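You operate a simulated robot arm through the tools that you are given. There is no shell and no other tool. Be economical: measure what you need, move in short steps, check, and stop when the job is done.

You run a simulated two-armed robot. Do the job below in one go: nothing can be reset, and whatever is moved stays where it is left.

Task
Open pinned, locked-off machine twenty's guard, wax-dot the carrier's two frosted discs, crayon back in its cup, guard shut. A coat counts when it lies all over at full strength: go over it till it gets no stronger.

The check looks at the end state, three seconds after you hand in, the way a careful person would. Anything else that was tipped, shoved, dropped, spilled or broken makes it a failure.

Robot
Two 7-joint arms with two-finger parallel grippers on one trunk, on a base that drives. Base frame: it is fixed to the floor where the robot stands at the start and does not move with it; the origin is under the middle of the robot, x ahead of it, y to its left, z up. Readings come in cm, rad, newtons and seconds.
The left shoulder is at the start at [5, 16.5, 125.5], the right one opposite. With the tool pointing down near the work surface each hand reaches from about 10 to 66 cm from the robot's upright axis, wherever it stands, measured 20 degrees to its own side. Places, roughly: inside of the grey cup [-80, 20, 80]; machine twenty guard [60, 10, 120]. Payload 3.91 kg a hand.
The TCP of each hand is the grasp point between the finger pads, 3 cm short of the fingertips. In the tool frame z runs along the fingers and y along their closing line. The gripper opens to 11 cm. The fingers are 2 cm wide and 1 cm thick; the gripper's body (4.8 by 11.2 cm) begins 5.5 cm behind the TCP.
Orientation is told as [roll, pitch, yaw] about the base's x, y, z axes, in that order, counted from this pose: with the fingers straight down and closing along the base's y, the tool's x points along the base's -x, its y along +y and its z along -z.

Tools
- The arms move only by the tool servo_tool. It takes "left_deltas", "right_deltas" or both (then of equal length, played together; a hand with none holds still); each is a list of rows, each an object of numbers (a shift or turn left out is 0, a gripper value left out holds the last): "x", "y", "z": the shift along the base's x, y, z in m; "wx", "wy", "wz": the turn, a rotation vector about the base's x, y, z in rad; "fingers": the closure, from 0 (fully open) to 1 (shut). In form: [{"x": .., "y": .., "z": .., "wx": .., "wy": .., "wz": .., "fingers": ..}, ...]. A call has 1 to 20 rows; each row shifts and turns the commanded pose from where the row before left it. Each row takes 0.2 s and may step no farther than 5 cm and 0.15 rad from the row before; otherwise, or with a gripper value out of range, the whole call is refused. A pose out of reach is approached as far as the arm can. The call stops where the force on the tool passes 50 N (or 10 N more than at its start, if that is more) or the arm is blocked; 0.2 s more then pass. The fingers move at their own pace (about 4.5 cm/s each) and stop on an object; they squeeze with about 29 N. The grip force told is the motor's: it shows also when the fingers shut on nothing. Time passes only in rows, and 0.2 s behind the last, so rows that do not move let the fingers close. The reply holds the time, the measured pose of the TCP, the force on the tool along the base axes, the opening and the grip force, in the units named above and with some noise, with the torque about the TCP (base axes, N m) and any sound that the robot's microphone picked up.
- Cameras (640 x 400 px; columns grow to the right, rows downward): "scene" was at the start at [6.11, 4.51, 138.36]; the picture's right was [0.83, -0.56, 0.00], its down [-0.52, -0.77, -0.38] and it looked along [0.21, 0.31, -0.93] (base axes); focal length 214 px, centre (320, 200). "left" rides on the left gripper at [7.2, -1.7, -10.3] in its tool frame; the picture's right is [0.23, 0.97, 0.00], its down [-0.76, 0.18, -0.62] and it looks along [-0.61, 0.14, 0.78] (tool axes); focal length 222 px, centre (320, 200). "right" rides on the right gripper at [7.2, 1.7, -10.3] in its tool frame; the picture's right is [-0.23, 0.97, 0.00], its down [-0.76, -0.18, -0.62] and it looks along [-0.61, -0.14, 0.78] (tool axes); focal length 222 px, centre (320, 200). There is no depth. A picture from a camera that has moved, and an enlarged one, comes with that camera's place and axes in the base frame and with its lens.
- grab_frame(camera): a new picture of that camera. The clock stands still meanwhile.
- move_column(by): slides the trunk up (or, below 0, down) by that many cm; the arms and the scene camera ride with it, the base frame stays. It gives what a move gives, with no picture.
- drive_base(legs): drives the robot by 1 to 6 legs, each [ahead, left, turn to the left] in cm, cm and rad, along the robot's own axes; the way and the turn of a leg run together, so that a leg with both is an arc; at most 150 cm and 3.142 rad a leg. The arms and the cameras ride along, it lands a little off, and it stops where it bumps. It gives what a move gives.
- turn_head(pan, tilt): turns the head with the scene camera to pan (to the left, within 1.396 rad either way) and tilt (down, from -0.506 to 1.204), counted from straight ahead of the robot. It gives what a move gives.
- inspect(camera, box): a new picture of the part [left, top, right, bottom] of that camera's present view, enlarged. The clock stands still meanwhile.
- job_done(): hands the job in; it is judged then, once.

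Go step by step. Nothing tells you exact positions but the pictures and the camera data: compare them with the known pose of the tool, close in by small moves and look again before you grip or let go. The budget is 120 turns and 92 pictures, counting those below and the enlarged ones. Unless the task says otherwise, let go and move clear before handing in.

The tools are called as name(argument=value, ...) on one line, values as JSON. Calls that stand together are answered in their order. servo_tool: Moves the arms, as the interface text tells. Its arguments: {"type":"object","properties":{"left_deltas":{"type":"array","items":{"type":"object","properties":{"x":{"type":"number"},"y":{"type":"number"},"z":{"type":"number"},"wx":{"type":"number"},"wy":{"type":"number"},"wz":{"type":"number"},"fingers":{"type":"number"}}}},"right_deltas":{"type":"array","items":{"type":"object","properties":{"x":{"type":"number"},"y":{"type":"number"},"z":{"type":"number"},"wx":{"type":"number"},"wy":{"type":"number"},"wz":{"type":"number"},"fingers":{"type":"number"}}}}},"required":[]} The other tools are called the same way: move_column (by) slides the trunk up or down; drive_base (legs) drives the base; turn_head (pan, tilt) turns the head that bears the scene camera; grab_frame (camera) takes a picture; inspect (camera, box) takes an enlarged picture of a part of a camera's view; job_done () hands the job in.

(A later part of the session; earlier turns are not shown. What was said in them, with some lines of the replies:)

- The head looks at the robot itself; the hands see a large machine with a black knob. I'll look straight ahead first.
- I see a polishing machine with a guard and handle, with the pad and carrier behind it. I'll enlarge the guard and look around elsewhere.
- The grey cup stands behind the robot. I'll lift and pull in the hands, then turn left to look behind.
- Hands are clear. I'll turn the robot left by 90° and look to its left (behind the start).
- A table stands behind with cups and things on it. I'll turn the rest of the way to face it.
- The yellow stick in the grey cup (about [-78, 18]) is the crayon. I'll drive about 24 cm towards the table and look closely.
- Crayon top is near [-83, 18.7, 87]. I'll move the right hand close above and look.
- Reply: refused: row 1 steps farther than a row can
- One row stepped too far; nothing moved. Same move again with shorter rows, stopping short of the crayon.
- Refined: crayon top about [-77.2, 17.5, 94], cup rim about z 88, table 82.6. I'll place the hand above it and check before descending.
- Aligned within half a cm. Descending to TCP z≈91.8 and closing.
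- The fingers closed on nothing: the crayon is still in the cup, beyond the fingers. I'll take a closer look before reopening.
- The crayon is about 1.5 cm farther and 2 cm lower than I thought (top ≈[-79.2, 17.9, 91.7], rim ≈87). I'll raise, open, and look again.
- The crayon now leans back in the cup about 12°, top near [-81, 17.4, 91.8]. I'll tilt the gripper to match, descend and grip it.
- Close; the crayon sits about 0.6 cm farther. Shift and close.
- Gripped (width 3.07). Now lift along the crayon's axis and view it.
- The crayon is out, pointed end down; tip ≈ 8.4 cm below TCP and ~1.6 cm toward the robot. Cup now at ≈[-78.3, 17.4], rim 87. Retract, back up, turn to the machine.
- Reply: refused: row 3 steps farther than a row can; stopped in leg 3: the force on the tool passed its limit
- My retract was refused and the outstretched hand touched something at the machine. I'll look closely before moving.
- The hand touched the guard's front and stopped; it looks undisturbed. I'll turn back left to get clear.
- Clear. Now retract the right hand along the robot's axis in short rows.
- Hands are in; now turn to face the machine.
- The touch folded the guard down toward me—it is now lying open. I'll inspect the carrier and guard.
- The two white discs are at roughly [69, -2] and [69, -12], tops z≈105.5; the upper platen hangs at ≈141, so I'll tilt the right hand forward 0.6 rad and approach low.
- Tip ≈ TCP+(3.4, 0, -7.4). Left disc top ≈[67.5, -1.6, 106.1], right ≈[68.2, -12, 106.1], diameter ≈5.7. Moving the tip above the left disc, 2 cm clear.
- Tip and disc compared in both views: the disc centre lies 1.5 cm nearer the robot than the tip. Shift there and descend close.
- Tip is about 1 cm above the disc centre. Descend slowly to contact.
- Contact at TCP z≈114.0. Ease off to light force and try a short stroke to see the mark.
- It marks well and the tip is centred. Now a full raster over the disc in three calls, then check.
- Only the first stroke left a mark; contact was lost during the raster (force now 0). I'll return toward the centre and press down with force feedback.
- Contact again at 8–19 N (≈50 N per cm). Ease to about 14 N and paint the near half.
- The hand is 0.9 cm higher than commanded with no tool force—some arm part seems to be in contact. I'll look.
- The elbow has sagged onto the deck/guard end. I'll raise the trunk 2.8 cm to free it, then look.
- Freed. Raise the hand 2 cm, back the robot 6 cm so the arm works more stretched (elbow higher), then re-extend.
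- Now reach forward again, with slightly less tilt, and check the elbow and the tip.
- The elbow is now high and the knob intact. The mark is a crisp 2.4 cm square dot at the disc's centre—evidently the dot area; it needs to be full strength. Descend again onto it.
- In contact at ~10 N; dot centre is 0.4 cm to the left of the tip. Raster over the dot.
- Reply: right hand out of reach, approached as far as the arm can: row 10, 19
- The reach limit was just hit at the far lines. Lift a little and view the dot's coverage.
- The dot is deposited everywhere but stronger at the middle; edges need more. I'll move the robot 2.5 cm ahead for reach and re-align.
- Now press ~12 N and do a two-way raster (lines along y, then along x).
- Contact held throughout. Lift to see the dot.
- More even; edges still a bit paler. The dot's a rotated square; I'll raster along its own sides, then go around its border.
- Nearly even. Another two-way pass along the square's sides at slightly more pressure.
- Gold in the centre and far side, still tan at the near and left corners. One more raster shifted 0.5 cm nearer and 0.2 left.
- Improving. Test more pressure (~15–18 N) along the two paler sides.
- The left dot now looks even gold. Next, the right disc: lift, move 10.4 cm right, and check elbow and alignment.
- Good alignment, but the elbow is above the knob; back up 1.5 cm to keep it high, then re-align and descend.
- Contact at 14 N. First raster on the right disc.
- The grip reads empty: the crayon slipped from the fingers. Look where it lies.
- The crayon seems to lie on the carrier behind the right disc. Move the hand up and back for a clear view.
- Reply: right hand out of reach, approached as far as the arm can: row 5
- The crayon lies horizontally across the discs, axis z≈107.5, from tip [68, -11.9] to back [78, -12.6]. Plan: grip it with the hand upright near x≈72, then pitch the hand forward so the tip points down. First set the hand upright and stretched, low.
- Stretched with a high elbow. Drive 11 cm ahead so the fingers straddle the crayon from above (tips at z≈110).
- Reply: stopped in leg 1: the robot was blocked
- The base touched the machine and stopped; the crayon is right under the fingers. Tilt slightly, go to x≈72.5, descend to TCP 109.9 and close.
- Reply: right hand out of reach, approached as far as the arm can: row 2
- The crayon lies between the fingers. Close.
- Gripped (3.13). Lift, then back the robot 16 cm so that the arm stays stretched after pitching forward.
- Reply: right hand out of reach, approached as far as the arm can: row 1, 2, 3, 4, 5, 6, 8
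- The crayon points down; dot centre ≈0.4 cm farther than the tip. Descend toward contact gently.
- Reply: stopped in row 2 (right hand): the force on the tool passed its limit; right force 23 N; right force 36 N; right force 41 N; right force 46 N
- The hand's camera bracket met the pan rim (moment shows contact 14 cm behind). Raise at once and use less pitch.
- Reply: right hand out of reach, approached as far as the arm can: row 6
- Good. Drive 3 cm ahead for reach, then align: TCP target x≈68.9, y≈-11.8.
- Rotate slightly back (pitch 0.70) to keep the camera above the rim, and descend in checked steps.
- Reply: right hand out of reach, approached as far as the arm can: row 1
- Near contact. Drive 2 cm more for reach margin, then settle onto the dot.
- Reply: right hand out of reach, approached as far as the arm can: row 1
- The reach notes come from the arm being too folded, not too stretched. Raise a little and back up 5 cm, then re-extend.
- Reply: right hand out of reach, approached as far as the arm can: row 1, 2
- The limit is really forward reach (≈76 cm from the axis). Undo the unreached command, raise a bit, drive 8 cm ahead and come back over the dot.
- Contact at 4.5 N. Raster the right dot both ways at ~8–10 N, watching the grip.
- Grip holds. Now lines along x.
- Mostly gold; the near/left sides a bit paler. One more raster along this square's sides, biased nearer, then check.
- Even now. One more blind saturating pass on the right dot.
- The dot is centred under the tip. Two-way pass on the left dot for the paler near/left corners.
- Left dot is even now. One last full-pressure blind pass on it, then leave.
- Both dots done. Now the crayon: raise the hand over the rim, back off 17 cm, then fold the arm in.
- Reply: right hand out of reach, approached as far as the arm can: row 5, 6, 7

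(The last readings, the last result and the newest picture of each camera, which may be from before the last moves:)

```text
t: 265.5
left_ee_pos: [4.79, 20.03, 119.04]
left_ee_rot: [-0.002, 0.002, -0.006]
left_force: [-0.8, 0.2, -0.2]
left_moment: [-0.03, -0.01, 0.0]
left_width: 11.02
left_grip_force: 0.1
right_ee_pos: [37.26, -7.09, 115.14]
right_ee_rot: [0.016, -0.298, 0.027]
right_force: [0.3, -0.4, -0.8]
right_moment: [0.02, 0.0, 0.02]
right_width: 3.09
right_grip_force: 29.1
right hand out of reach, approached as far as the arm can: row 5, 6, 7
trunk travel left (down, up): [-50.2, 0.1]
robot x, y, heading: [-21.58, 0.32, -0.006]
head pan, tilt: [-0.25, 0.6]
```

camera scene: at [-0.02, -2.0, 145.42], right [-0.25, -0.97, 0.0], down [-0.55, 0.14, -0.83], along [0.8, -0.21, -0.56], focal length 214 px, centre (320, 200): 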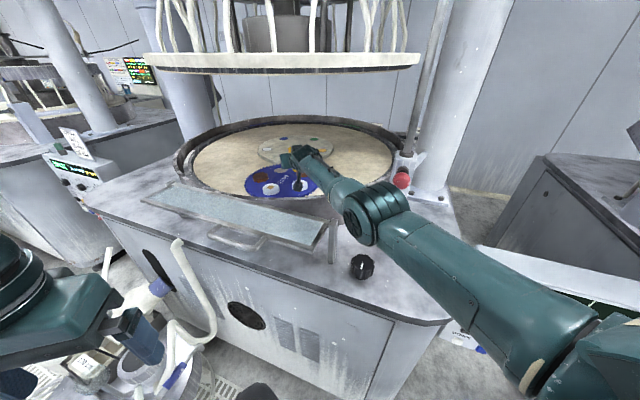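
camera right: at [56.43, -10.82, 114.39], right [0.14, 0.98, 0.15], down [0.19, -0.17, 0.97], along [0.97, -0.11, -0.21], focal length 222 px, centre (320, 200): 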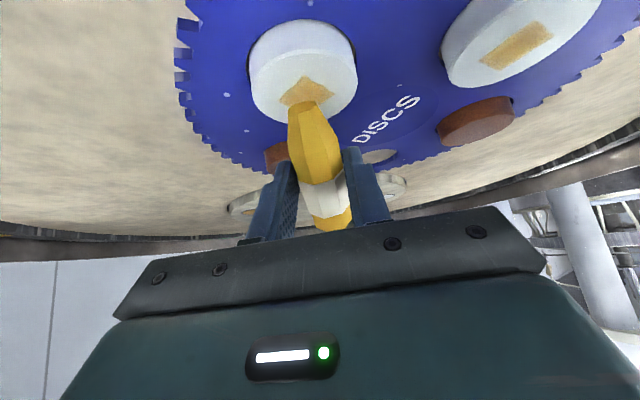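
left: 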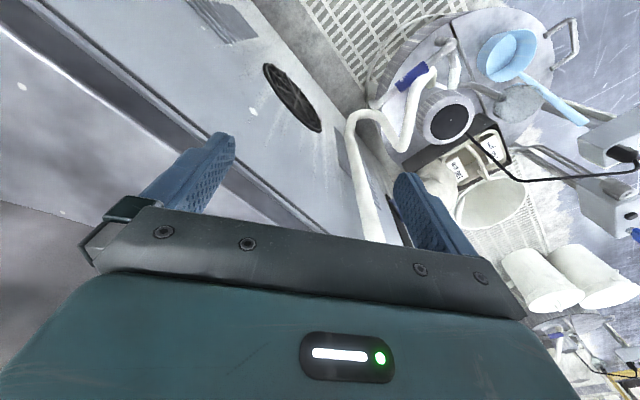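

The arm resists folding in this posture; try retracting more with a bit more height.

servo_tool(right_deltas=[{"y": -0.03, "z": 0.01}, {"y": -0.03, "z": 0.01}, {"y": -0.03, "x": -0.02}, {"x": -0.03}, {"x": -0.03}, {"x": -0.03}, {"x": -0.03}, {"x": -0.03}, {}])

turn_head(pan=-0.4, tilt=0.7)

grab_frame(camera="scene")

```text
t: 267.5
left_ee_pos: [4.85, 19.9, 119.09]
left_ee_rot: [-0.003, -0.001, -0.004]
left_force: [-0.4, -0.1, -0.6]
left_moment: [0.02, 0.0, -0.04]
left_width: 10.99
left_grip_force: 0.0
right_ee_pos: [32.84, -18.5, 109.29]
right_ee_rot: [0.003, -0.299, 0.017]
right_force: [-0.3, 0.1, 0.3]
right_moment: [0.01, -0.01, 0.04]
right_width: 3.09
right_grip_force: 28.9
right hand out of reach, approached as far as the arm can: row 1, 2, 3, 4, 5, 6, 7, 8
trunk travel left (down, up): [-50.2, 0.1]
robot x, y, heading: [-21.46, 0.6, -0.004]
head pan, tilt: [-0.25, 0.6]
```

```text
t: 268.2
left_ee_pos: [4.52, 19.86, 119.08]
left_ee_rot: [-0.002, -0.002, -0.003]
left_force: [0.4, 0.3, 0.3]
left_moment: [-0.03, 0.0, 0.04]
left_width: 11.02
left_grip_force: 0.0
right_ee_pos: [32.7, -18.56, 109.05]
right_ee_rot: [0.0, -0.296, 0.02]
right_force: [-0.1, -0.1, -1.2]
right_moment: [0.0, 0.02, 0.02]
right_width: 3.12
right_grip_force: 28.7
trunk travel left (down, up): [-50.2, 0.1]
robot x, y, heading: [-21.29, 0.58, -0.003]
head pan, tilt: [-0.4, 0.7]
```

```text
4 pictures are left
camera scene: at [-10.78, -3.05, 144.56], right [-0.39, -0.92, 0.0], down [-0.59, 0.25, -0.77], along [0.7, -0.3, -0.64], focal length 214 px, centre (320, 200)
```

scene: 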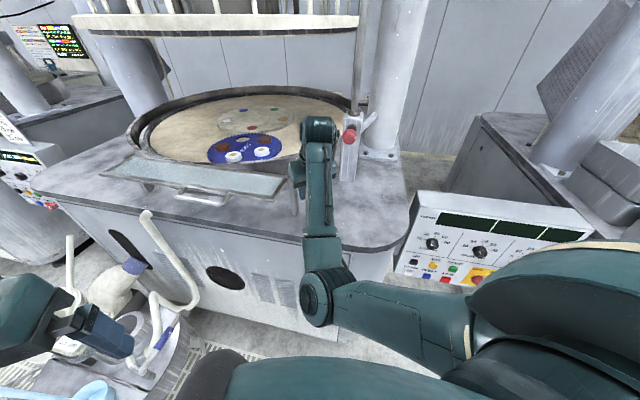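

Only 4 pictures remain, so I must be sparing. Back up 10 cm so the hand clears the machine, then turn left toward the table.

drive_base(legs=[[-10, 0, 0]])

servo_tool(right_deltas=[{"z": 0.015, "x": 0.01}, {"z": 0.015, "x": 0.01}, {}])

drive_base(legs=[[0, 0, 1.57], [0, 0, 1.575]])

```text
t: 269.4
left_ee_pos: [-5.15, 19.97, 119.07]
left_ee_rot: [-0.001, -0.001, -0.003]
left_force: [-0.4, 0.9, 0.4]
left_moment: [-0.01, -0.04, 0.0]
left_width: 11.01
left_grip_force: 0.0
right_ee_pos: [22.9, -18.47, 109.13]
right_ee_rot: [0.001, -0.297, 0.02]
right_force: [-0.5, 0.5, 0.1]
right_moment: [0.01, 0.02, 0.0]
right_width: 3.11
right_grip_force: 27.9
trunk travel left (down, up): [-50.2, 0.1]
robot x, y, heading: [-31.32, 0.7, -0.005]
head pan, tilt: [-0.4, 0.7]
```

```text
t: 270.1
left_ee_pos: [-5.14, 20.11, 119.13]
left_ee_rot: [-0.002, 0.0, -0.004]
left_force: [-0.2, -0.4, -0.5]
left_moment: [0.01, -0.02, 0.01]
left_width: 10.99
left_grip_force: 0.0
right_ee_pos: [25.11, -19.01, 112.07]
right_ee_rot: [-0.006, -0.3, 0.012]
right_force: [-0.9, 0.0, -0.1]
right_moment: [0.0, 0.0, -0.02]
right_width: 3.1
right_grip_force: 28.9
trunk travel left (down, up): [-50.2, 0.1]
robot x, y, heading: [-31.41, 0.81, -0.0]
head pan, tilt: [-0.4, 0.7]
```

```text
t: 278.1
left_ee_pos: [-57.79, -18.19, 119.0]
left_ee_rot: [-0.001, 0.001, 3.115]
left_force: [0.1, -0.4, 0.8]
left_moment: [0.02, -0.03, -0.01]
left_width: 11.01
left_grip_force: 0.0
right_ee_pos: [-87.19, 21.39, 111.96]
right_ee_rot: [-0.005, -0.296, 3.134]
right_force: [-0.3, -0.1, -0.8]
right_moment: [0.03, -0.02, 0.0]
right_width: 3.08
right_grip_force: 29.1
trunk travel left (down, up): [-50.2, 0.1]
robot x, y, heading: [-31.14, 0.61, 3.112]
head pan, tilt: [-0.4, 0.7]
```

Now facing the table with the crayon held. Drive back 29 cm so the arm works stretched, then pitch the hand to 1.2 and extend.

drive_base(legs=[[-29, 0, 0.02]])

servo_tool(right_deltas=[{"x": -0.03}, {"x": -0.03}, {"x": -0.025, "wy": 0.1}, {"x": -0.02, "wy": 0.1}, {"x": -0.02, "wy": 0.1}, {"x": -0.015, "wy": 0.1}, {"x": -0.01, "wy": 0.1}, {"x": -0.01, "wy": 0.1}, {"wy": 0.1}, {"wy": 0.1}, {"wy": 0.1}, {}])

```text
t: 280.1
left_ee_pos: [-28.25, -19.27, 119.05]
left_ee_rot: [-0.001, 0.0, 3.14]
left_force: [0.1, -0.6, 0.4]
left_moment: [-0.03, 0.02, 0.0]
left_width: 11.01
left_grip_force: 0.0
right_ee_pos: [-58.52, 19.6, 112.1]
right_ee_rot: [-0.006, -0.299, -3.124]
right_force: [-0.1, -0.4, -1.1]
right_moment: [0.01, 0.06, -0.01]
right_width: 3.07
right_grip_force: 29.1
trunk travel left (down, up): [-50.2, 0.1]
robot x, y, heading: [-2.18, 0.18, 3.137]
head pan, tilt: [-0.4, 0.7]
```

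```text
t: 282.8
left_ee_pos: [-28.27, -19.39, 119.13]
left_ee_rot: [-0.001, 0.0, 3.139]
left_force: [-1.1, 0.4, 0.4]
left_moment: [0.01, 0.0, 0.0]
left_width: 11.0
left_grip_force: 0.1
right_ee_pos: [-74.62, 19.65, 112.01]
right_ee_rot: [-0.039, -1.202, -3.102]
right_force: [-0.2, -0.3, -1.5]
right_moment: [-0.01, -0.01, 0.0]
right_width: 3.11
right_grip_force: 29.2
trunk travel left (down, up): [-50.2, 0.1]
robot x, y, heading: [-2.52, 0.04, 3.137]
head pan, tilt: [-0.4, 0.7]
```

Pose reached. Shift to y 17.5 and lower the trunk 16 cm, then look with the hand camera.

servo_tool(right_deltas=[{"y": -0.01}, {"y": -0.011}, {}])

move_column(by=-16)

grab_frame(camera="right")

```text
t: 283.6
left_ee_pos: [-28.27, -19.29, 119.03]
left_ee_rot: [-0.002, 0.0, 3.139]
left_force: [-0.6, -0.5, -0.6]
left_moment: [0.02, 0.0, 0.0]
left_width: 11.02
left_grip_force: 0.0
right_ee_pos: [-74.54, 17.65, 112.02]
right_ee_rot: [-0.041, -1.198, -3.1]
right_force: [-0.6, -0.6, -0.8]
right_moment: [-0.01, -0.03, 0.01]
right_width: 3.09
right_grip_force: 29.0
trunk travel left (down, up): [-50.2, 0.1]
robot x, y, heading: [-2.18, 0.32, 3.137]
head pan, tilt: [-0.4, 0.7]
```

```text
t: 285.4
left_ee_pos: [-28.28, -19.31, 103.1]
left_ee_rot: [-0.001, 0.001, 3.14]
left_force: [0.1, -0.5, 1.2]
left_moment: [0.0, -0.03, 0.0]
left_width: 11.01
left_grip_force: 0.1
right_ee_pos: [-74.72, 17.61, 96.03]
right_ee_rot: [-0.04, -1.198, -3.103]
right_force: [-0.8, -0.4, -1.1]
right_moment: [0.0, 0.01, -0.04]
right_width: 3.1
right_grip_force: 29.3
trunk travel left (down, up): [-34.2, 16.1]
robot x, y, heading: [-2.35, 0.24, 3.142]
head pan, tilt: [-0.4, 0.7]
```

```text
3 pictures are left
camera right: at [-62.39, 15.88, 93.02], right [-0.08, -0.98, 0.2], down [0.3, 0.17, 0.94], along [-0.95, 0.13, 0.28], focal length 222 px, centre (320, 200)
```

right: 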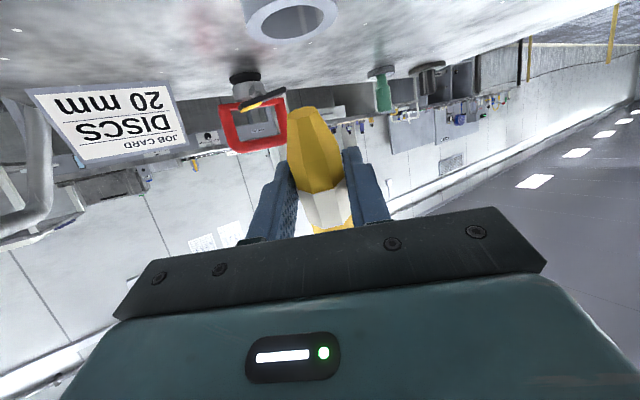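

Cup rim centre ≈[-78, 17.5, 86.5]; crayon tip ≈[-75.8, 17.35, 91.5]. Move over and lower to just above the rim, then verify.

servo_tool(right_deltas=[{"x": -0.011, "y": 0.0015}, {"z": -0.018}, {"z": -0.018}, {}])

grab_frame(camera="right")

```text
t: 286.4
left_ee_pos: [-28.27, -19.3, 103.08]
left_ee_rot: [-0.003, 0.0, 3.139]
left_force: [0.0, 0.2, 0.1]
left_moment: [-0.03, -0.02, -0.01]
left_width: 10.98
left_grip_force: 0.0
right_ee_pos: [-75.78, 17.84, 92.22]
right_ee_rot: [-0.039, -1.198, -3.103]
right_force: [-0.5, 0.3, 0.0]
right_moment: [0.01, -0.02, 0.01]
right_width: 3.07
right_grip_force: 29.2
trunk travel left (down, up): [-34.2, 16.1]
robot x, y, heading: [-2.52, 0.32, 3.14]
head pan, tilt: [-0.4, 0.7]
```

```text
2 pictures are left
camera right: at [-63.49, 16.06, 89.26], right [-0.08, -0.98, 0.2], down [0.3, 0.17, 0.94], along [-0.95, 0.13, 0.28], focal length 222 px, centre (320, 200)
```

right: 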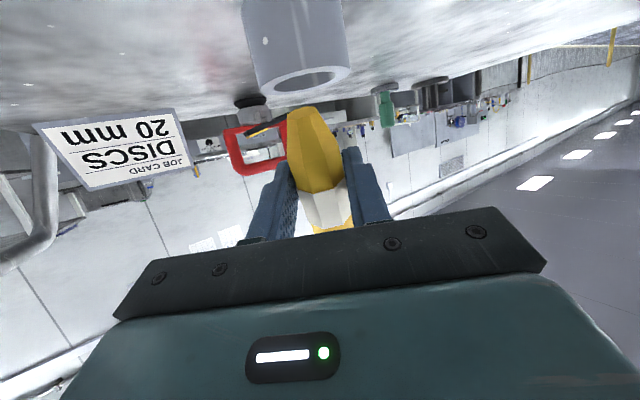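

Tip is about 1.5 cm to the robot side of the cup axis; shift 0.7 and lower carefully with force checks.

servo_tool(right_deltas=[{"x": -0.007}, {"z": -0.006}, {"z": -0.006}, {}])

servo_tool(right_deltas=[{"z": -0.005}, {}])

```text
t: 287.4
left_ee_pos: [-28.32, -19.42, 103.03]
left_ee_rot: [-0.003, 0.0, 3.139]
left_force: [0.6, -0.1, 0.3]
left_moment: [0.01, 0.0, -0.02]
left_width: 11.02
left_grip_force: 0.0
right_ee_pos: [-76.46, 17.7, 91.31]
right_ee_rot: [-0.039, -1.198, -3.101]
right_force: [0.5, 0.7, 0.3]
right_moment: [-0.01, 0.0, -0.01]
right_width: 3.11
right_grip_force: 29.5
trunk travel left (down, up): [-34.2, 16.1]
robot x, y, heading: [-2.26, 0.36, 3.137]
head pan, tilt: [-0.4, 0.7]
```

```text
t: 288.0
left_ee_pos: [-28.25, -19.29, 102.93]
left_ee_rot: [-0.003, 0.002, 3.141]
left_force: [0.5, 0.4, 0.6]
left_moment: [-0.03, 0.03, 0.01]
left_width: 11.01
left_grip_force: 0.1
right_ee_pos: [-76.34, 17.74, 90.79]
right_ee_rot: [-0.038, -1.197, -3.101]
right_force: [0.1, -0.6, -1.5]
right_moment: [0.03, 0.0, -0.01]
right_width: 3.09
right_grip_force: 28.9
trunk travel left (down, up): [-34.2, 16.1]
robot x, y, heading: [-2.37, 0.1, 3.142]
head pan, tilt: [-0.4, 0.7]
```

servo_tool(right_deltas=[{"z": -0.005}, {}])

servo_tool(right_deltas=[{"z": -0.004}, {}])

```text
t: 288.6
left_ee_pos: [-28.25, -19.31, 103.09]
left_ee_rot: [-0.002, 0.0, 3.141]
left_force: [-0.4, 0.6, 0.2]
left_moment: [-0.01, 0.0, 0.04]
left_width: 10.99
left_grip_force: 0.0
right_ee_pos: [-76.39, 17.67, 90.19]
right_ee_rot: [-0.041, -1.197, -3.101]
right_force: [0.3, 0.2, -0.2]
right_moment: [0.01, 0.01, -0.01]
right_width: 3.08
right_grip_force: 28.7
trunk travel left (down, up): [-34.2, 16.1]
robot x, y, heading: [-2.01, -0.21, 3.138]
head pan, tilt: [-0.4, 0.7]
```

```text
t: 289.2
left_ee_pos: [-28.29, -19.28, 103.04]
left_ee_rot: [-0.002, -0.003, 3.139]
left_force: [-0.1, 0.4, 0.1]
left_moment: [0.01, -0.01, 0.0]
left_width: 11.0
left_grip_force: 0.0
right_ee_pos: [-76.45, 17.83, 90.07]
right_ee_rot: [-0.04, -1.2, -3.101]
right_force: [2.8, -1.1, 5.3]
right_moment: [0.03, -0.07, -0.02]
right_width: 3.1
right_grip_force: 28.9
trunk travel left (down, up): [-34.2, 16.1]
robot x, y, heading: [-2.25, -0.3, 3.14]
head pan, tilt: [-0.4, 0.7]
```

Light contact at depth (tip ≈85.1). Probe: lift 0.4, shift 0.5 cm toward robot, lower again.

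servo_tool(right_deltas=[{"z": 0.005}, {"x": 0.005}, {"z": -0.004}, {}])

servo_tool(right_deltas=[{"z": -0.004}, {}])

```text
t: 290.2
left_ee_pos: [-28.3, -19.33, 103.08]
left_ee_rot: [-0.002, -0.001, 3.139]
left_force: [0.0, -0.1, -0.6]
left_moment: [0.02, -0.02, -0.03]
left_width: 11.0
left_grip_force: 0.1
right_ee_pos: [-75.86, 17.74, 89.98]
right_ee_rot: [-0.039, -1.198, -3.102]
right_force: [0.5, 0.4, -2.1]
right_moment: [0.0, -0.01, 0.02]
right_width: 3.07
right_grip_force: 28.8
trunk travel left (down, up): [-34.2, 16.1]
robot x, y, heading: [-2.16, -0.02, 3.137]
head pan, tilt: [-0.4, 0.7]
```

```text
t: 290.8
left_ee_pos: [-28.22, -19.29, 103.09]
left_ee_rot: [-0.002, 0.0, 3.138]
left_force: [0.3, -0.1, 0.2]
left_moment: [0.01, 0.01, 0.0]
left_width: 11.0
left_grip_force: 0.1
right_ee_pos: [-75.86, 17.69, 89.58]
right_ee_rot: [-0.041, -1.197, -3.1]
right_force: [-1.1, 0.3, -1.3]
right_moment: [0.02, 0.01, 0.0]
right_width: 3.13
right_grip_force: 29.7
trunk travel left (down, up): [-34.2, 16.1]
robot x, y, heading: [-2.14, 0.14, 3.14]
head pan, tilt: [-0.4, 0.7]
```

inspect(camera="right", box=[220, 0, 400, 150])

```text
2.67 times, centred on (310, 75) of right
camera zoom: at [-63.69, 15.98, 86.48], right [-0.08, -0.98, 0.2], down [0.3, 0.17, 0.94], along [-0.95, 0.13, 0.28], focal length 592 px, centre (347, 533)
```

zoom: 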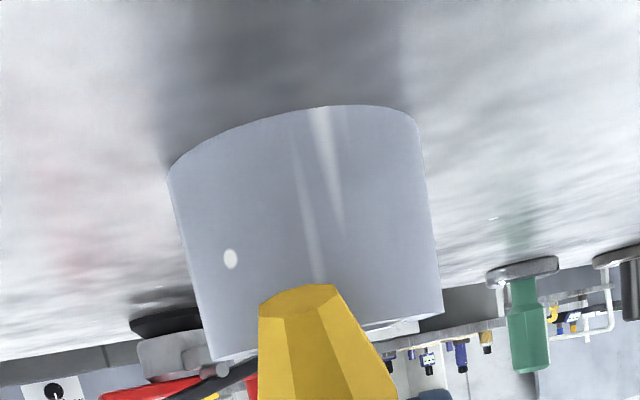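

The picture shows the tip just in front of the cup, outside. Cup axis ≈[-79.2, 17.4]. Raise 1.7 cm, move 2.2 cm farther and 0.2 right, lower with checks.

servo_tool(right_deltas=[{"z": 0.017}, {"x": -0.0215, "y": -0.002}, {}, {"z": -0.008}, {}])

servo_tool(right_deltas=[{"z": -0.005}, {}])

```text
t: 292.0
left_ee_pos: [-28.3, -19.33, 103.16]
left_ee_rot: [-0.002, 0.0, 3.139]
left_force: [0.4, 0.3, 0.1]
left_moment: [-0.01, 0.0, -0.03]
left_width: 11.03
left_grip_force: 0.0
right_ee_pos: [-78.08, 17.54, 90.44]
right_ee_rot: [-0.037, -1.196, -3.102]
right_force: [0.5, 1.1, -0.2]
right_moment: [0.02, -0.01, 0.0]
right_width: 3.1
right_grip_force: 29.4
trunk travel left (down, up): [-34.2, 16.1]
robot x, y, heading: [-2.14, -0.22, 3.141]
head pan, tilt: [-0.4, 0.7]
```

```text
t: 292.6
left_ee_pos: [-28.29, -19.24, 103.11]
left_ee_rot: [-0.002, -0.001, 3.139]
left_force: [-0.7, -0.7, 0.1]
left_moment: [0.01, 0.04, 0.02]
left_width: 10.96
left_grip_force: 0.1
right_ee_pos: [-78.1, 17.53, 90.09]
right_ee_rot: [-0.04, -1.199, -3.1]
right_force: [-1.4, 0.2, 2.5]
right_moment: [-0.04, 0.04, -0.04]
right_width: 3.12
right_grip_force: 28.7
trunk travel left (down, up): [-34.2, 16.1]
robot x, y, heading: [-2.09, 0.09, 3.137]
head pan, tilt: [-0.4, 0.7]
```

Slight touch pushing away from me: the near rim. Lift 0.3, shift 0.5 cm farther, lower again.

servo_tool(right_deltas=[{"z": 0.004}, {"x": -0.005}, {"z": -0.004}, {}])

servo_tool(right_deltas=[{"z": -0.004}, {}])

```text
t: 293.6
left_ee_pos: [-28.35, -19.4, 103.03]
left_ee_rot: [-0.002, 0.0, 3.139]
left_force: [0.1, 0.4, 0.0]
left_moment: [-0.02, 0.02, -0.02]
left_width: 10.99
left_grip_force: 0.0
right_ee_pos: [-78.57, 17.61, 89.93]
right_ee_rot: [-0.04, -1.197, -3.102]
right_force: [0.5, 0.0, -0.6]
right_moment: [-0.01, 0.0, 0.0]
right_width: 3.08
right_grip_force: 29.1
trunk travel left (down, up): [-34.2, 16.1]
robot x, y, heading: [-2.19, 0.24, 3.135]
head pan, tilt: [-0.4, 0.7]
```

```text
t: 294.2
left_ee_pos: [-28.29, -19.39, 103.13]
left_ee_rot: [-0.003, 0.0, 3.141]
left_force: [-0.8, -0.9, 0.4]
left_moment: [-0.01, 0.0, -0.02]
left_width: 11.0
left_grip_force: 0.0
right_ee_pos: [-78.63, 17.71, 89.65]
right_ee_rot: [-0.04, -1.201, -3.099]
right_force: [-2.7, -0.4, 4.3]
right_moment: [-0.02, 0.06, -0.01]
right_width: 3.12
right_grip_force: 29.3
trunk travel left (down, up): [-34.2, 16.1]
robot x, y, heading: [-2.25, 0.04, 3.136]
head pan, tilt: [-0.4, 0.7]
```

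Same near-side touch; shift another 0.5 cm farther.

servo_tool(right_deltas=[{"z": 0.003}, {"x": -0.005}, {"z": -0.004}, {}])

servo_tool(right_deltas=[{"z": -0.004}, {}])

```text
t: 295.2
left_ee_pos: [-28.31, -19.31, 103.2]
left_ee_rot: [-0.001, -0.001, 3.14]
left_force: [0.2, 0.5, -0.4]
left_moment: [-0.02, 0.0, -0.02]
left_width: 11.03
left_grip_force: 0.0
right_ee_pos: [-79.05, 17.6, 89.37]
right_ee_rot: [-0.04, -1.195, -3.1]
right_force: [-0.4, -0.4, -1.1]
right_moment: [0.0, 0.01, 0.02]
right_width: 3.08
right_grip_force: 28.3
trunk travel left (down, up): [-34.2, 16.1]
robot x, y, heading: [-2.22, 0.33, 3.14]
head pan, tilt: [-0.4, 0.7]
```

```text
t: 295.8
left_ee_pos: [-28.2, -19.34, 103.21]
left_ee_rot: [-0.002, 0.0, 3.14]
left_force: [0.4, -0.5, 0.5]
left_moment: [0.03, 0.0, 0.02]
left_width: 11.01
left_grip_force: 0.1
right_ee_pos: [-79.07, 17.55, 88.96]
right_ee_rot: [-0.039, -1.196, -3.101]
right_force: [0.1, 0.1, 0.0]
right_moment: [0.01, -0.01, 0.03]
right_width: 3.11
right_grip_force: 28.4
trunk travel left (down, up): [-34.2, 16.1]
robot x, y, heading: [-2.19, 0.42, 3.136]
head pan, tilt: [-0.4, 0.7]
```

Free and about 1.1 cm inside the cup. Continue down.

servo_tool(right_deltas=[{"z": -0.004}, {}])

servo_tool(right_deltas=[{"z": -0.003}, {}])

```text
t: 296.4
left_ee_pos: [-28.25, -19.27, 103.02]
left_ee_rot: [-0.001, -0.001, 3.139]
left_force: [0.3, 0.0, -0.2]
left_moment: [0.01, -0.04, 0.0]
left_width: 11.01
left_grip_force: 0.0
right_ee_pos: [-79.08, 17.5, 88.62]
right_ee_rot: [-0.04, -1.198, -3.101]
right_force: [-0.1, -0.2, -0.9]
right_moment: [0.05, 0.02, -0.03]
right_width: 3.11
right_grip_force: 29.4
trunk travel left (down, up): [-34.2, 16.1]
robot x, y, heading: [-2.38, 0.46, 3.14]
head pan, tilt: [-0.4, 0.7]
```

```text
t: 297.0
left_ee_pos: [-28.32, -19.42, 103.04]
left_ee_rot: [-0.002, 0.001, 3.14]
left_force: [-0.4, 0.2, 0.5]
left_moment: [0.04, 0.01, 0.0]
left_width: 11.0
left_grip_force: 0.0
right_ee_pos: [-79.01, 17.49, 88.26]
right_ee_rot: [-0.041, -1.198, -3.1]
right_force: [-0.3, 0.5, -0.6]
right_moment: [-0.04, 0.01, -0.02]
right_width: 3.11
right_grip_force: 29.1
trunk travel left (down, up): [-34.2, 16.1]
robot x, y, heading: [-2.42, -0.58, 3.143]
head pan, tilt: [-0.4, 0.7]
```

About 1.8 cm inside with no contact. Test containment: nudge toward the robot and see the wall.

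servo_tool(right_deltas=[{"x": 0.005}, {}])

servo_tool(right_deltas=[{"x": -0.003}, {"z": -0.002}, {}])

```text
t: 297.6
left_ee_pos: [-28.23, -19.28, 103.14]
left_ee_rot: [-0.002, 0.0, 3.14]
left_force: [0.5, -0.3, 0.1]
left_moment: [0.02, 0.01, 0.0]
left_width: 11.0
left_grip_force: 0.1
right_ee_pos: [-78.66, 17.43, 88.51]
right_ee_rot: [-0.042, -1.2, -3.102]
right_force: [-1.2, -0.1, -0.2]
right_moment: [0.02, 0.04, -0.01]
right_width: 3.08
right_grip_force: 29.0
trunk travel left (down, up): [-34.2, 16.1]
robot x, y, heading: [-2.22, 0.16, 3.139]
head pan, tilt: [-0.4, 0.7]
```

```text
t: 298.4
left_ee_pos: [-28.27, -19.33, 103.05]
left_ee_rot: [0.0, -0.001, 3.141]
left_force: [0.2, 0.4, 0.2]
left_moment: [-0.01, 0.0, -0.01]
left_width: 10.98
left_grip_force: 0.1
right_ee_pos: [-78.88, 17.55, 88.04]
right_ee_rot: [-0.039, -1.198, -3.103]
right_force: [0.7, 0.0, -0.7]
right_moment: [-0.02, -0.02, 0.02]
right_width: 3.09
right_grip_force: 29.5
trunk travel left (down, up): [-34.2, 16.1]
robot x, y, heading: [-2.16, 0.38, 3.139]
head pan, tilt: [-0.4, 0.7]
```

It's contained in the cup. Release and withdraw straight back.

servo_tool(right_deltas=[{"fingers": 0.6}, {"fingers": 0.6}, {"fingers": 0.4}, {"fingers": 0.2}, {"fingers": 0}, {"fingers": 0}, {}])

servo_tool(right_deltas=[{"x": 0.02}, {"x": 0.03}, {"x": 0.03}, {"x": 0.03, "z": 0.02}, {"x": 0.03, "z": 0.03}, {}])

turn_head(pan=-0.2, tilt=0.5)

```text
t: 300.0
left_ee_pos: [-28.19, -19.36, 103.03]
left_ee_rot: [-0.002, -0.001, 3.138]
left_force: [-0.4, -0.8, 0.6]
left_moment: [0.0, -0.03, -0.02]
left_width: 11.02
left_grip_force: 0.0
right_ee_pos: [-78.83, 17.55, 88.11]
right_ee_rot: [-0.04, -1.198, -3.103]
right_force: [0.1, -0.7, 0.2]
right_moment: [-0.01, 0.02, -0.02]
right_width: 10.96
right_grip_force: 0.2
trunk travel left (down, up): [-34.2, 16.1]
robot x, y, heading: [-2.09, 0.01, 3.141]
head pan, tilt: [-0.4, 0.7]
```

```text
t: 301.4
left_ee_pos: [-28.23, -19.36, 103.13]
left_ee_rot: [-0.001, -0.002, 3.14]
left_force: [0.5, 0.5, -0.2]
left_moment: [0.01, 0.0, 0.04]
left_width: 10.99
left_grip_force: 0.1
right_ee_pos: [-64.73, 17.68, 93.35]
right_ee_rot: [-0.039, -1.195, -3.102]
right_force: [0.6, -0.6, 0.2]
right_moment: [-0.01, 0.02, 0.01]
right_width: 11.02
right_grip_force: 0.1
trunk travel left (down, up): [-34.2, 16.1]
robot x, y, heading: [-2.35, 0.27, 3.136]
head pan, tilt: [-0.4, 0.7]
```

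```text
t: 302.1
left_ee_pos: [-28.28, -19.4, 103.08]
left_ee_rot: [-0.003, 0.001, 3.14]
left_force: [-0.3, 0.6, -0.5]
left_moment: [0.0, 0.05, -0.01]
left_width: 11.01
left_grip_force: 0.0
right_ee_pos: [-64.88, 17.62, 93.23]
right_ee_rot: [-0.041, -1.198, -3.1]
right_force: [0.9, 0.0, -0.4]
right_moment: [-0.03, 0.0, 0.03]
right_width: 11.0
right_grip_force: 0.0
trunk travel left (down, up): [-34.2, 16.1]
robot x, y, heading: [-1.99, 0.21, 3.137]
head pan, tilt: [-0.201, 0.499]
```

Crayon released in the cup. One picture is left, kept for the guard. Restore the trunk height and raise the right hand out of the way.

move_column(by=16)

servo_tool(right_deltas=[{"z": 0.03}, {"z": 0.03}, {"z": 0.03}, {"z": 0.03}, {"z": 0.03, "y": 0.02}, {"y": 0.03}, {"y": 0.03}, {"fingers": 1}, {"fingers": 1}])

```text
t: 303.9
left_ee_pos: [-28.33, -19.37, 119.03]
left_ee_rot: [-0.002, 0.0, 3.14]
left_force: [-0.4, 0.1, 0.3]
left_moment: [-0.02, 0.01, -0.01]
left_width: 11.0
left_grip_force: 0.1
right_ee_pos: [-64.76, 17.7, 109.32]
right_ee_rot: [-0.042, -1.198, -3.102]
right_force: [0.6, 0.3, 0.7]
right_moment: [0.01, 0.01, 0.01]
right_width: 10.98
right_grip_force: 0.0
trunk travel left (down, up): [-50.2, 0.1]
robot x, y, heading: [-2.14, 0.37, 3.136]
head pan, tilt: [-0.201, 0.499]
```

```text
t: 305.9
left_ee_pos: [-28.31, -19.31, 119.13]
left_ee_rot: [-0.001, 0.001, 3.141]
left_force: [0.0, -0.4, -0.8]
left_moment: [0.04, -0.01, -0.02]
left_width: 10.99
left_grip_force: 0.0
right_ee_pos: [-64.74, 25.6, 124.35]
right_ee_rot: [-0.038, -1.198, -3.101]
right_force: [0.4, -0.1, 0.7]
right_moment: [0.01, -0.01, -0.01]
right_width: 5.7
right_grip_force: 0.0
trunk travel left (down, up): [-50.2, 0.1]
robot x, y, heading: [-2.41, 0.41, 3.139]
head pan, tilt: [-0.201, 0.499]
```

Go to the turning spot, turn right back to the machine, the reverse of the earlier sweep.

drive_base(legs=[[29, 0, 0], [0, 0, -1.57], [0, 0, -1.567]])

```text
t: 315.6
left_ee_pos: [-4.89, 19.36, 119.17]
left_ee_rot: [-0.002, -0.001, -0.011]
left_force: [0.1, -0.6, -0.6]
left_moment: [0.0, -0.03, -0.01]
left_width: 10.99
left_grip_force: 0.1
right_ee_pos: [31.13, -25.9, 124.35]
right_ee_rot: [-0.038, -1.197, 0.028]
right_force: [0.6, -0.2, -0.6]
right_moment: [-0.03, -0.01, 0.01]
right_width: 0.01
right_grip_force: 28.9
trunk travel left (down, up): [-50.2, 0.1]
robot x, y, heading: [-31.22, 0.21, -0.01]
head pan, tilt: [-0.201, 0.499]
```

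Facing the machine. Now pitch the left hand forward with closed fingers, at z≈106, in front of the machine.

servo_tool(left_deltas=[{"x": 0.027, "y": -0.009, "fingers": 1}, {"x": 0.027, "y": -0.009, "wy": -0.1}, {"x": 0.027, "y": -0.009, "wy": -0.1}, {"x": 0.027, "y": -0.009, "wy": -0.1, "z": -0.01}, {"x": 0.027, "y": -0.009, "wy": -0.1, "z": -0.012}, {"x": 0.027, "y": -0.009, "wy": -0.1, "z": -0.012}, {"x": 0.027, "y": -0.009, "wy": -0.1, "z": -0.012}, {"x": 0.027, "y": -0.009, "wy": -0.1, "z": -0.012}, {"x": 0.027, "y": -0.009, "wy": -0.1, "z": -0.012}, {"x": 0.027, "y": -0.009, "wy": -0.1, "z": -0.012}, {"x": 0.027, "y": -0.009, "wy": -0.1, "z": -0.012}, {"x": 0.02, "wy": -0.1, "z": -0.012}, {"wy": -0.1, "z": -0.012}, {}])

```text
t: 318.6
left_ee_pos: [26.68, 9.62, 107.22]
left_ee_rot: [0.023, -1.203, -0.028]
left_force: [-0.3, 0.1, -0.6]
left_moment: [0.03, 0.01, -0.02]
left_width: 0.0
left_grip_force: 29.3
right_ee_pos: [31.05, -25.69, 124.4]
right_ee_rot: [-0.042, -1.198, 0.033]
right_force: [0.0, -0.3, 0.2]
right_moment: [-0.02, 0.01, -0.02]
right_width: 0.0
right_grip_force: 29.1
trunk travel left (down, up): [-50.2, 0.1]
robot x, y, heading: [-31.4, -0.04, -0.013]
head pan, tilt: [-0.201, 0.499]
```

Drive 6 cm closer and use the last picture to place the fingertips relative to the guard.

drive_base(legs=[[6, 0, 0]])

turn_head(pan=0.2, tilt=0.5)

inspect(camera="scene", box=[180, 110, 450, 290])

```text
t: 319.6
left_ee_pos: [32.72, 9.34, 107.14]
left_ee_rot: [0.029, -1.199, -0.033]
left_force: [-0.6, 0.2, -0.7]
left_moment: [0.03, 0.0, 0.02]
left_width: 0.0
left_grip_force: 28.9
right_ee_pos: [37.19, -25.97, 124.23]
right_ee_rot: [-0.038, -1.196, 0.027]
right_force: [0.7, 0.3, 0.4]
right_moment: [0.0, -0.08, 0.02]
right_width: 0.0
right_grip_force: 28.3
trunk travel left (down, up): [-50.2, 0.1]
robot x, y, heading: [-25.45, 0.12, -0.013]
head pan, tilt: [-0.201, 0.499]
```

```text
t: 320.5
left_ee_pos: [32.59, 9.45, 107.3]
left_ee_rot: [0.026, -1.201, -0.033]
left_force: [0.5, 0.3, -0.2]
left_moment: [0.01, 0.02, 0.01]
left_width: 0.0
left_grip_force: 28.6
right_ee_pos: [37.07, -26.03, 124.27]
right_ee_rot: [-0.039, -1.197, 0.028]
right_force: [0.2, -0.3, 0.4]
right_moment: [-0.01, 0.0, -0.05]
right_width: 0.0
right_grip_force: 28.7
trunk travel left (down, up): [-50.2, 0.1]
robot x, y, heading: [-25.57, 0.1, -0.013]
head pan, tilt: [0.201, 0.499]
```

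```text
2.22 times, centred on (315, 200) of scene
camera zoom: at [-13.54, 1.56, 146.33], right [0.18, -0.98, 0.0], down [-0.47, -0.09, -0.88], along [0.86, 0.16, -0.48], focal length 477 px, centre (331, 200)
```

zoom: 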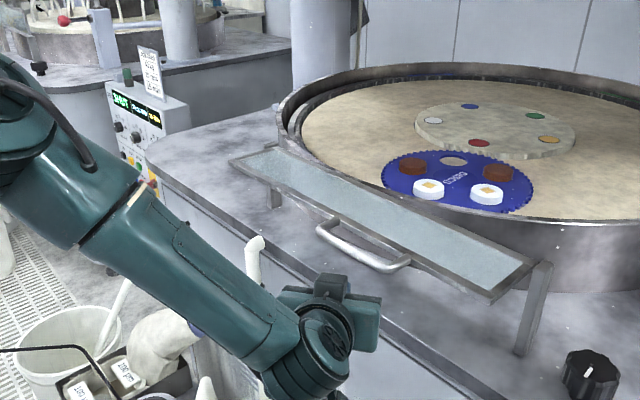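

The guard plate lies level at z≈110.9 on its posts (hinge from [39,-14.5] to [70.4,29]), both dots show well. I'll stretch the right hand clear, bring the left hand to y=22 at z 104.5, drive 8.5 cm, and lift the plate's free edge from below.

servo_tool(left_deltas=[{"y": 0.032, "z": -0.01}, {"y": 0.032, "z": -0.01}, {"y": 0.032, "z": -0.008}, {"y": 0.03}, {}], right_deltas=[{"x": 0.035}, {"x": 0.035}, {"x": 0.035}, {}, {}])

drive_base(legs=[[8.5, 0, 0.01]])

```text
t: 321.7
left_ee_pos: [34.08, 14.48, 110.33]
left_ee_rot: [0.038, -1.188, -0.032]
left_force: [-0.1, -0.2, -0.5]
left_moment: [0.01, -0.02, -0.03]
left_width: 0.01
left_grip_force: 28.9
left hand out of reach, approached as far as the arm can: row 1, 2, 3, 4
right_ee_pos: [47.73, -25.93, 124.25]
right_ee_rot: [-0.038, -1.197, 0.027]
right_force: [-0.3, 0.0, 0.6]
right_moment: [0.0, -0.02, 0.06]
right_width: 0.0
right_grip_force: 28.9
trunk travel left (down, up): [-50.2, 0.1]
robot x, y, heading: [-25.62, 0.01, -0.013]
head pan, tilt: [0.201, 0.499]
```

```text
t: 322.6
left_ee_pos: [38.32, 14.8, 109.88]
left_ee_rot: [0.039, -1.178, -0.025]
left_force: [0.0, -0.8, -0.1]
left_moment: [-0.02, 0.01, -0.01]
left_width: 0.0
left_grip_force: 29.1
right_ee_pos: [52.89, -25.58, 124.19]
right_ee_rot: [-0.041, -1.192, 0.034]
right_force: [-0.3, 0.8, 1.0]
right_moment: [-0.04, -0.03, 0.0]
right_width: 0.01
right_grip_force: 29.0
trunk travel left (down, up): [-50.2, 0.1]
robot x, y, heading: [-20.44, 0.23, -0.008]
head pan, tilt: [0.201, 0.499]
stopped in leg 1: the force on the tool passed its limit (the readings are from after the stop); the commanded pose is now the measured one
```

The left hand couldn't get low there and nudged the handle. Back off 6 cm, raise the right hand, and lower the trunk 7 cm instead.

drive_base(legs=[[-7, 0, 0]])

servo_tool(right_deltas=[{"z": 0.03}, {"z": 0.03}, {}])

move_column(by=-7)

servo_tool(left_deltas=[{"y": 0.025, "x": 0.015}, {"y": 0.025, "x": 0.015}, {"y": 0.022, "x": 0.015}, {}])

```text
t: 323.6
left_ee_pos: [31.01, 14.8, 110.22]
left_ee_rot: [0.037, -1.182, -0.023]
left_force: [-0.2, 0.1, 1.2]
left_moment: [0.01, 0.0, 0.01]
left_width: 0.04
left_grip_force: 29.5
right_ee_pos: [45.58, -25.51, 124.22]
right_ee_rot: [-0.041, -1.195, 0.036]
right_force: [-0.6, 0.4, 0.0]
right_moment: [0.02, 0.0, -0.01]
right_width: 0.0
right_grip_force: 28.3
trunk travel left (down, up): [-50.2, 0.1]
robot x, y, heading: [-27.46, -0.23, -0.007]
head pan, tilt: [0.201, 0.499]
```

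```text
t: 324.4
left_ee_pos: [31.13, 14.84, 110.06]
left_ee_rot: [0.036, -1.18, -0.023]
left_force: [-0.7, 0.3, 0.0]
left_moment: [-0.01, -0.01, -0.02]
left_width: 0.0
left_grip_force: 29.3
right_ee_pos: [45.84, -25.56, 130.2]
right_ee_rot: [-0.038, -1.193, 0.036]
right_force: [0.2, 0.0, 0.7]
right_moment: [0.0, 0.02, 0.01]
right_width: 0.01
right_grip_force: 29.0
trunk travel left (down, up): [-50.2, 0.1]
robot x, y, heading: [-27.58, -0.04, -0.013]
head pan, tilt: [0.201, 0.499]
```

```text
t: 325.5
left_ee_pos: [31.03, 14.82, 103.15]
left_ee_rot: [0.037, -1.178, -0.025]
left_force: [0.3, -1.1, -0.4]
left_moment: [0.0, 0.02, -0.02]
left_width: 0.02
left_grip_force: 29.0
right_ee_pos: [45.89, -25.62, 123.22]
right_ee_rot: [-0.04, -1.192, 0.036]
right_force: [0.3, -0.6, 0.8]
right_moment: [0.03, 0.03, -0.01]
right_width: 0.01
right_grip_force: 28.7
trunk travel left (down, up): [-43.2, 7.1]
robot x, y, heading: [-27.72, 0.29, -0.006]
head pan, tilt: [0.201, 0.499]
```

```text
t: 326.5
left_ee_pos: [33.93, 17.89, 104.34]
left_ee_rot: [0.043, -1.173, -0.022]
left_force: [-0.8, 0.2, -0.4]
left_moment: [0.0, 0.0, 0.02]
left_width: 0.0
left_grip_force: 29.1
left hand out of reach, approached as far as the arm can: row 1, 2, 3
right_ee_pos: [45.85, -25.48, 123.1]
right_ee_rot: [-0.039, -1.194, 0.034]
right_force: [0.2, -0.3, 0.6]
right_moment: [0.0, 0.01, -0.02]
right_width: 0.01
right_grip_force: 29.5
trunk travel left (down, up): [-43.2, 7.1]
robot x, y, heading: [-27.74, -0.02, -0.008]
head pan, tilt: [0.201, 0.499]
```

Stretching makes it reachable: extend forward (below the plate level) and left.

servo_tool(left_deltas=[{"x": 0.025, "y": 0.005}, {"x": 0.025, "y": 0.01}, {"x": 0.02, "y": 0.015}, {"y": 0.01}, {}])

```text
t: 327.7
left_ee_pos: [40.98, 21.93, 104.48]
left_ee_rot: [0.041, -1.176, -0.021]
left_force: [0.3, 1.0, -0.2]
left_moment: [-0.01, 0.04, -0.01]
left_width: 0.0
left_grip_force: 29.5
right_ee_pos: [45.88, -25.57, 123.18]
right_ee_rot: [-0.039, -1.193, 0.034]
right_force: [1.5, 1.1, -0.9]
right_moment: [0.01, 0.03, -0.01]
right_width: 0.01
right_grip_force: 28.6
trunk travel left (down, up): [-43.2, 7.1]
robot x, y, heading: [-27.54, -0.01, -0.008]
head pan, tilt: [0.201, 0.499]
```

In place below plate level. Drive 11 cm ahead so that the fingertips go ~2 cm under the free edge.

drive_base(legs=[[11, 0, 0]])

servo_tool(left_deltas=[{"z": 0.015}, {"z": 0.015}, {"z": 0.01}, {}])

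```text
t: 328.9
left_ee_pos: [51.9, 21.76, 104.36]
left_ee_rot: [0.037, -1.178, -0.023]
left_force: [1.0, 0.1, -0.4]
left_moment: [0.0, 0.02, 0.01]
left_width: 0.03
left_grip_force: 29.3
right_ee_pos: [56.81, -25.56, 123.09]
right_ee_rot: [-0.039, -1.193, 0.036]
right_force: [0.3, 0.2, 0.4]
right_moment: [-0.02, -0.01, 0.0]
right_width: 0.01
right_grip_force: 28.8
trunk travel left (down, up): [-43.2, 7.1]
robot x, y, heading: [-16.6, 0.09, -0.001]
head pan, tilt: [0.201, 0.499]
```

```text
t: 329.9
left_ee_pos: [51.71, 21.87, 108.4]
left_ee_rot: [0.038, -1.176, -0.022]
left_force: [-0.4, 0.0, -0.2]
left_moment: [-0.03, -0.01, -0.02]
left_width: 0.02
left_grip_force: 29.5
right_ee_pos: [56.76, -25.44, 123.13]
right_ee_rot: [-0.04, -1.195, 0.038]
right_force: [0.1, -0.4, 0.0]
right_moment: [0.01, -0.01, 0.0]
right_width: 0.0
right_grip_force: 29.2
trunk travel left (down, up): [-43.2, 7.1]
robot x, y, heading: [-16.57, 0.33, -0.006]
head pan, tilt: [0.201, 0.499]
```

No contact yet at z 108.4. Continue to raise.

servo_tool(left_deltas=[{"z": 0.01}, {"z": 0.01}, {}])

servo_tool(left_deltas=[{"z": 0.01}, {"z": 0.01}, {}])

```text
t: 330.7
left_ee_pos: [51.75, 21.78, 110.33]
left_ee_rot: [0.038, -1.177, -0.019]
left_force: [-0.4, 0.8, -4.2]
left_moment: [0.03, 0.0, 0.0]
left_width: 0.02
left_grip_force: 28.9
right_ee_pos: [56.75, -25.49, 123.05]
right_ee_rot: [-0.041, -1.196, 0.036]
right_force: [0.0, 0.0, 0.2]
right_moment: [0.0, -0.02, 0.01]
right_width: 0.01
right_grip_force: 29.3
trunk travel left (down, up): [-43.2, 7.1]
robot x, y, heading: [-16.9, 0.25, -0.004]
head pan, tilt: [0.201, 0.499]
```

```text
t: 331.5
left_ee_pos: [51.92, 21.82, 112.31]
left_ee_rot: [0.038, -1.177, -0.022]
left_force: [-0.3, -0.3, -3.4]
left_moment: [0.03, 0.02, -0.01]
left_width: 0.01
left_grip_force: 29.4
right_ee_pos: [56.73, -25.48, 123.14]
right_ee_rot: [-0.039, -1.194, 0.037]
right_force: [-0.2, -0.3, 0.3]
right_moment: [-0.01, -0.01, -0.02]
right_width: 0.0
right_grip_force: 29.5
trunk travel left (down, up): [-43.2, 7.1]
robot x, y, heading: [-16.36, 0.03, -0.009]
head pan, tilt: [0.201, 0.499]
```

The plate is being lifted (≈4 N). Follow the arc up and forward.

servo_tool(left_deltas=[{"x": 0.008, "z": 0.013}, {"x": 0.008, "z": 0.013}, {"x": 0.007, "z": 0.013}, {}])

servo_tool(left_deltas=[{"x": 0.01, "z": 0.0125}, {"x": 0.01, "z": 0.0125}, {}])

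```text
t: 332.5
left_ee_pos: [54.17, 21.85, 116.34]
left_ee_rot: [0.039, -1.178, -0.021]
left_force: [-1.5, -0.2, -3.7]
left_moment: [0.03, 0.11, -0.04]
left_width: 0.02
left_grip_force: 29.3
right_ee_pos: [56.69, -25.52, 123.07]
right_ee_rot: [-0.039, -1.195, 0.038]
right_force: [0.7, 0.1, -0.4]
right_moment: [-0.04, 0.01, -0.03]
right_width: 0.0
right_grip_force: 28.9
trunk travel left (down, up): [-43.2, 7.1]
robot x, y, heading: [-16.71, 0.23, -0.004]
head pan, tilt: [0.201, 0.499]
```

```text
t: 333.3
left_ee_pos: [56.09, 21.83, 118.91]
left_ee_rot: [0.038, -1.177, -0.021]
left_force: [-1.5, 0.6, -2.2]
left_moment: [0.0, 0.05, 0.0]
left_width: 0.0
left_grip_force: 29.4
right_ee_pos: [56.76, -25.47, 123.14]
right_ee_rot: [-0.039, -1.194, 0.036]
right_force: [0.1, 0.0, 0.8]
right_moment: [0.0, 0.01, 0.04]
right_width: 0.0
right_grip_force: 28.9
trunk travel left (down, up): [-43.2, 7.1]
robot x, y, heading: [-16.23, 0.06, -0.004]
head pan, tilt: [0.201, 0.499]
```

It follows well (forces falling as it rises). Continue toward upright.

servo_tool(left_deltas=[{"x": 0.015, "z": 0.008}, {"x": 0.015, "z": 0.006}, {}])

servo_tool(left_deltas=[{"x": 0.012}, {"x": 0.01}, {}])

```text
t: 334.1
left_ee_pos: [59.23, 21.88, 120.35]
left_ee_rot: [0.036, -1.175, -0.019]
left_force: [-1.0, 0.8, 0.5]
left_moment: [0.03, -0.02, 0.0]
left_width: 0.01
left_grip_force: 29.2
right_ee_pos: [56.64, -25.47, 123.05]
right_ee_rot: [-0.041, -1.195, 0.039]
right_force: [-0.2, -0.4, -0.1]
right_moment: [-0.03, -0.03, -0.02]
right_width: 0.01
right_grip_force: 28.6
trunk travel left (down, up): [-43.2, 7.1]
robot x, y, heading: [-16.84, -0.11, -0.008]
head pan, tilt: [0.201, 0.499]
```

```text
t: 334.9
left_ee_pos: [61.47, 21.8, 120.26]
left_ee_rot: [0.035, -1.177, -0.021]
left_force: [0.6, 0.7, -1.0]
left_moment: [0.01, 0.0, 0.0]
left_width: 0.01
left_grip_force: 28.7
right_ee_pos: [56.73, -25.51, 123.19]
right_ee_rot: [-0.04, -1.194, 0.036]
right_force: [-0.5, -0.6, 0.2]
right_moment: [-0.02, -0.01, 0.0]
right_width: 0.02
right_grip_force: 28.5
trunk travel left (down, up): [-43.2, 7.1]
robot x, y, heading: [-16.44, -0.25, -0.005]
head pan, tilt: [0.201, 0.499]
```

Nearly upright, force ≈0. Lower 1.5 cm for a surer push and move forward until it meets its stop.

servo_tool(left_deltas=[{"z": -0.012}, {"x": 0.006}, {}])

servo_tool(left_deltas=[{"x": 0.006}, {}])

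servo_tool(left_deltas=[{"x": 0.006}, {}])

```text
t: 335.7
left_ee_pos: [61.92, 21.69, 119.02]
left_ee_rot: [0.037, -1.176, -0.021]
left_force: [-0.1, 0.8, 1.1]
left_moment: [0.02, -0.02, -0.01]
left_width: 0.0
left_grip_force: 28.8
right_ee_pos: [56.63, -25.57, 123.05]
right_ee_rot: [-0.04, -1.195, 0.036]
right_force: [-0.1, -1.2, -1.0]
right_moment: [0.02, 0.03, 0.03]
right_width: 0.01
right_grip_force: 29.2
trunk travel left (down, up): [-43.2, 7.1]
robot x, y, heading: [-16.97, -0.13, -0.008]
head pan, tilt: [0.201, 0.499]
```

```text
t: 336.3
left_ee_pos: [62.26, 21.86, 119.04]
left_ee_rot: [0.04, -1.178, -0.02]
left_force: [-23.6, 1.0, -3.2]
left_moment: [0.05, 0.21, -0.19]
left_width: 0.0
left_grip_force: 29.0
right_ee_pos: [56.43, -25.52, 123.4]
right_ee_rot: [-0.04, -1.197, 0.036]
right_force: [0.3, 0.5, -0.5]
right_moment: [0.03, 0.01, 0.01]
right_width: 0.0
right_grip_force: 29.6
trunk travel left (down, up): [-43.2, 7.1]
robot x, y, heading: [-16.49, 0.31, -0.004]
head pan, tilt: [0.201, 0.499]
```

```text
t: 336.7
left_ee_pos: [62.26, 21.86, 119.0]
left_ee_rot: [0.039, -1.172, -0.02]
left_force: [-34.0, 2.0, 3.4]
left_moment: [-0.02, 0.03, -0.22]
left_width: 0.01
left_grip_force: 29.1
right_ee_pos: [56.08, -25.4, 123.73]
right_ee_rot: [-0.04, -1.2, 0.039]
right_force: [-0.4, 0.7, 0.2]
right_moment: [0.04, 0.0, 0.03]
right_width: 0.02
right_grip_force: 28.8
trunk travel left (down, up): [-43.2, 7.1]
robot x, y, heading: [-16.99, 0.04, 0.003]
head pan, tilt: [0.201, 0.499]
stopped in row 2 (left hand): the force on the tool passed its limit (the readings are from after the stop); the commanded pose is now the measured one
```

A firm stop at the hinge plane: the guard is upright. Back off, wait, then gently probe again to confirm it stays up.

servo_tool(left_deltas=[{"x": -0.015}, {"x": -0.02}, {"x": -0.02}, {}, {}, {}, {}, {}])

servo_tool(left_deltas=[{"x": 0.02}, {"x": 0.02}, {"x": 0.01}, {"x": 0.006}, {}])

```text
t: 338.5
left_ee_pos: [57.5, 21.67, 118.65]
left_ee_rot: [0.04, -1.165, -0.022]
left_force: [0.9, 0.6, -0.1]
left_moment: [-0.01, -0.01, -0.01]
left_width: 0.03
left_grip_force: 28.8
right_ee_pos: [56.73, -25.43, 123.12]
right_ee_rot: [-0.039, -1.192, 0.037]
right_force: [-0.7, 0.6, 0.3]
right_moment: [-0.03, 0.0, 0.0]
right_width: 0.02
right_grip_force: 29.2
trunk travel left (down, up): [-43.2, 7.1]
robot x, y, heading: [-16.83, 0.48, -0.005]
head pan, tilt: [0.201, 0.499]
```

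```text
t: 339.6
left_ee_pos: [62.25, 21.72, 118.47]
left_ee_rot: [0.04, -1.16, -0.021]
left_force: [-33.5, 2.4, 4.3]
left_moment: [-0.05, 0.0, -0.25]
left_width: 0.02
left_grip_force: 28.8
right_ee_pos: [56.1, -25.24, 123.55]
right_ee_rot: [-0.04, -1.201, 0.041]
right_force: [-0.3, 1.0, 0.1]
right_moment: [-0.02, -0.02, 0.0]
right_width: 0.01
right_grip_force: 29.0
trunk travel left (down, up): [-43.2, 7.1]
robot x, y, heading: [-16.72, 0.19, 0.001]
head pan, tilt: [0.201, 0.499]
stopped in row 5 (left hand): the force on the tool passed its limit (the readings are from after the stop); the commanded pose is now the measured one
```

The guard stands against its stop. Withdraw the left hand and back the robot clear.

servo_tool(left_deltas=[{"x": -0.02}, {"x": -0.025}, {"x": -0.025}, {}])

drive_base(legs=[[-16, 0, 0]])

```text
t: 340.6
left_ee_pos: [55.62, 21.82, 117.95]
left_ee_rot: [0.042, -1.154, -0.025]
left_force: [1.1, -0.2, 0.2]
left_moment: [-0.03, 0.01, 0.0]
left_width: 0.0
left_grip_force: 29.4
right_ee_pos: [56.55, -25.34, 123.12]
right_ee_rot: [-0.038, -1.193, 0.039]
right_force: [-0.8, 0.0, 0.4]
right_moment: [-0.03, 0.02, -0.01]
right_width: 0.02
right_grip_force: 28.2
trunk travel left (down, up): [-43.2, 7.1]
robot x, y, heading: [-16.74, 0.07, 0.0]
head pan, tilt: [0.201, 0.499]
```

```text
t: 342.1
left_ee_pos: [39.69, 21.62, 117.87]
left_ee_rot: [0.045, -1.155, -0.027]
left_force: [-0.4, 0.3, 0.1]
left_moment: [-0.01, 0.01, 0.0]
left_width: 0.01
left_grip_force: 28.8
right_ee_pos: [40.76, -25.5, 123.17]
right_ee_rot: [-0.039, -1.195, 0.037]
right_force: [-0.5, -0.8, 0.0]
right_moment: [0.03, 0.03, -0.03]
right_width: 0.0
right_grip_force: 28.8
trunk travel left (down, up): [-43.2, 7.1]
robot x, y, heading: [-32.69, -0.04, -0.004]
head pan, tilt: [0.201, 0.499]
```

Both hands are clear and empty, the guard is up against its stop, and no pictures are left. I'm handing in.

job_done()

```text
The job is handed in.
```

I handed the job in: both frosted discs are wax-dotted, the crayon is in its cup as far as I could tell, and the guard is shut. I ran out of pictures, so I checked the last two by feel only.

- **Dots:** both looked even and strong in the last close-ups. I then made one more pass on each that I did not photograph up close.
- **Crayon:** I released it with its tip about 2 cm inside the cup and did not see it afterwards. It may be leaning.
- **Guard:** it stands upright against a firm stop and held there when I pushed on it again.

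These things went wrong on the way:

- **Guard opening:** I did not open it on purpose. My right arm was still stretched out when the robot turned, and it folded the guard down.
- **Elbow:** it sagged onto the deck beside the black knob. The knob looked undisturbed afterwards.
- **Dropped crayon:** it slipped out of the grip onto the carrier once. I picked it up again.
- **Other knocks:** the robot's base bumped the machine once, the right hand's camera mount pressed on the pan rim, and the left hand nudged the guard handle.
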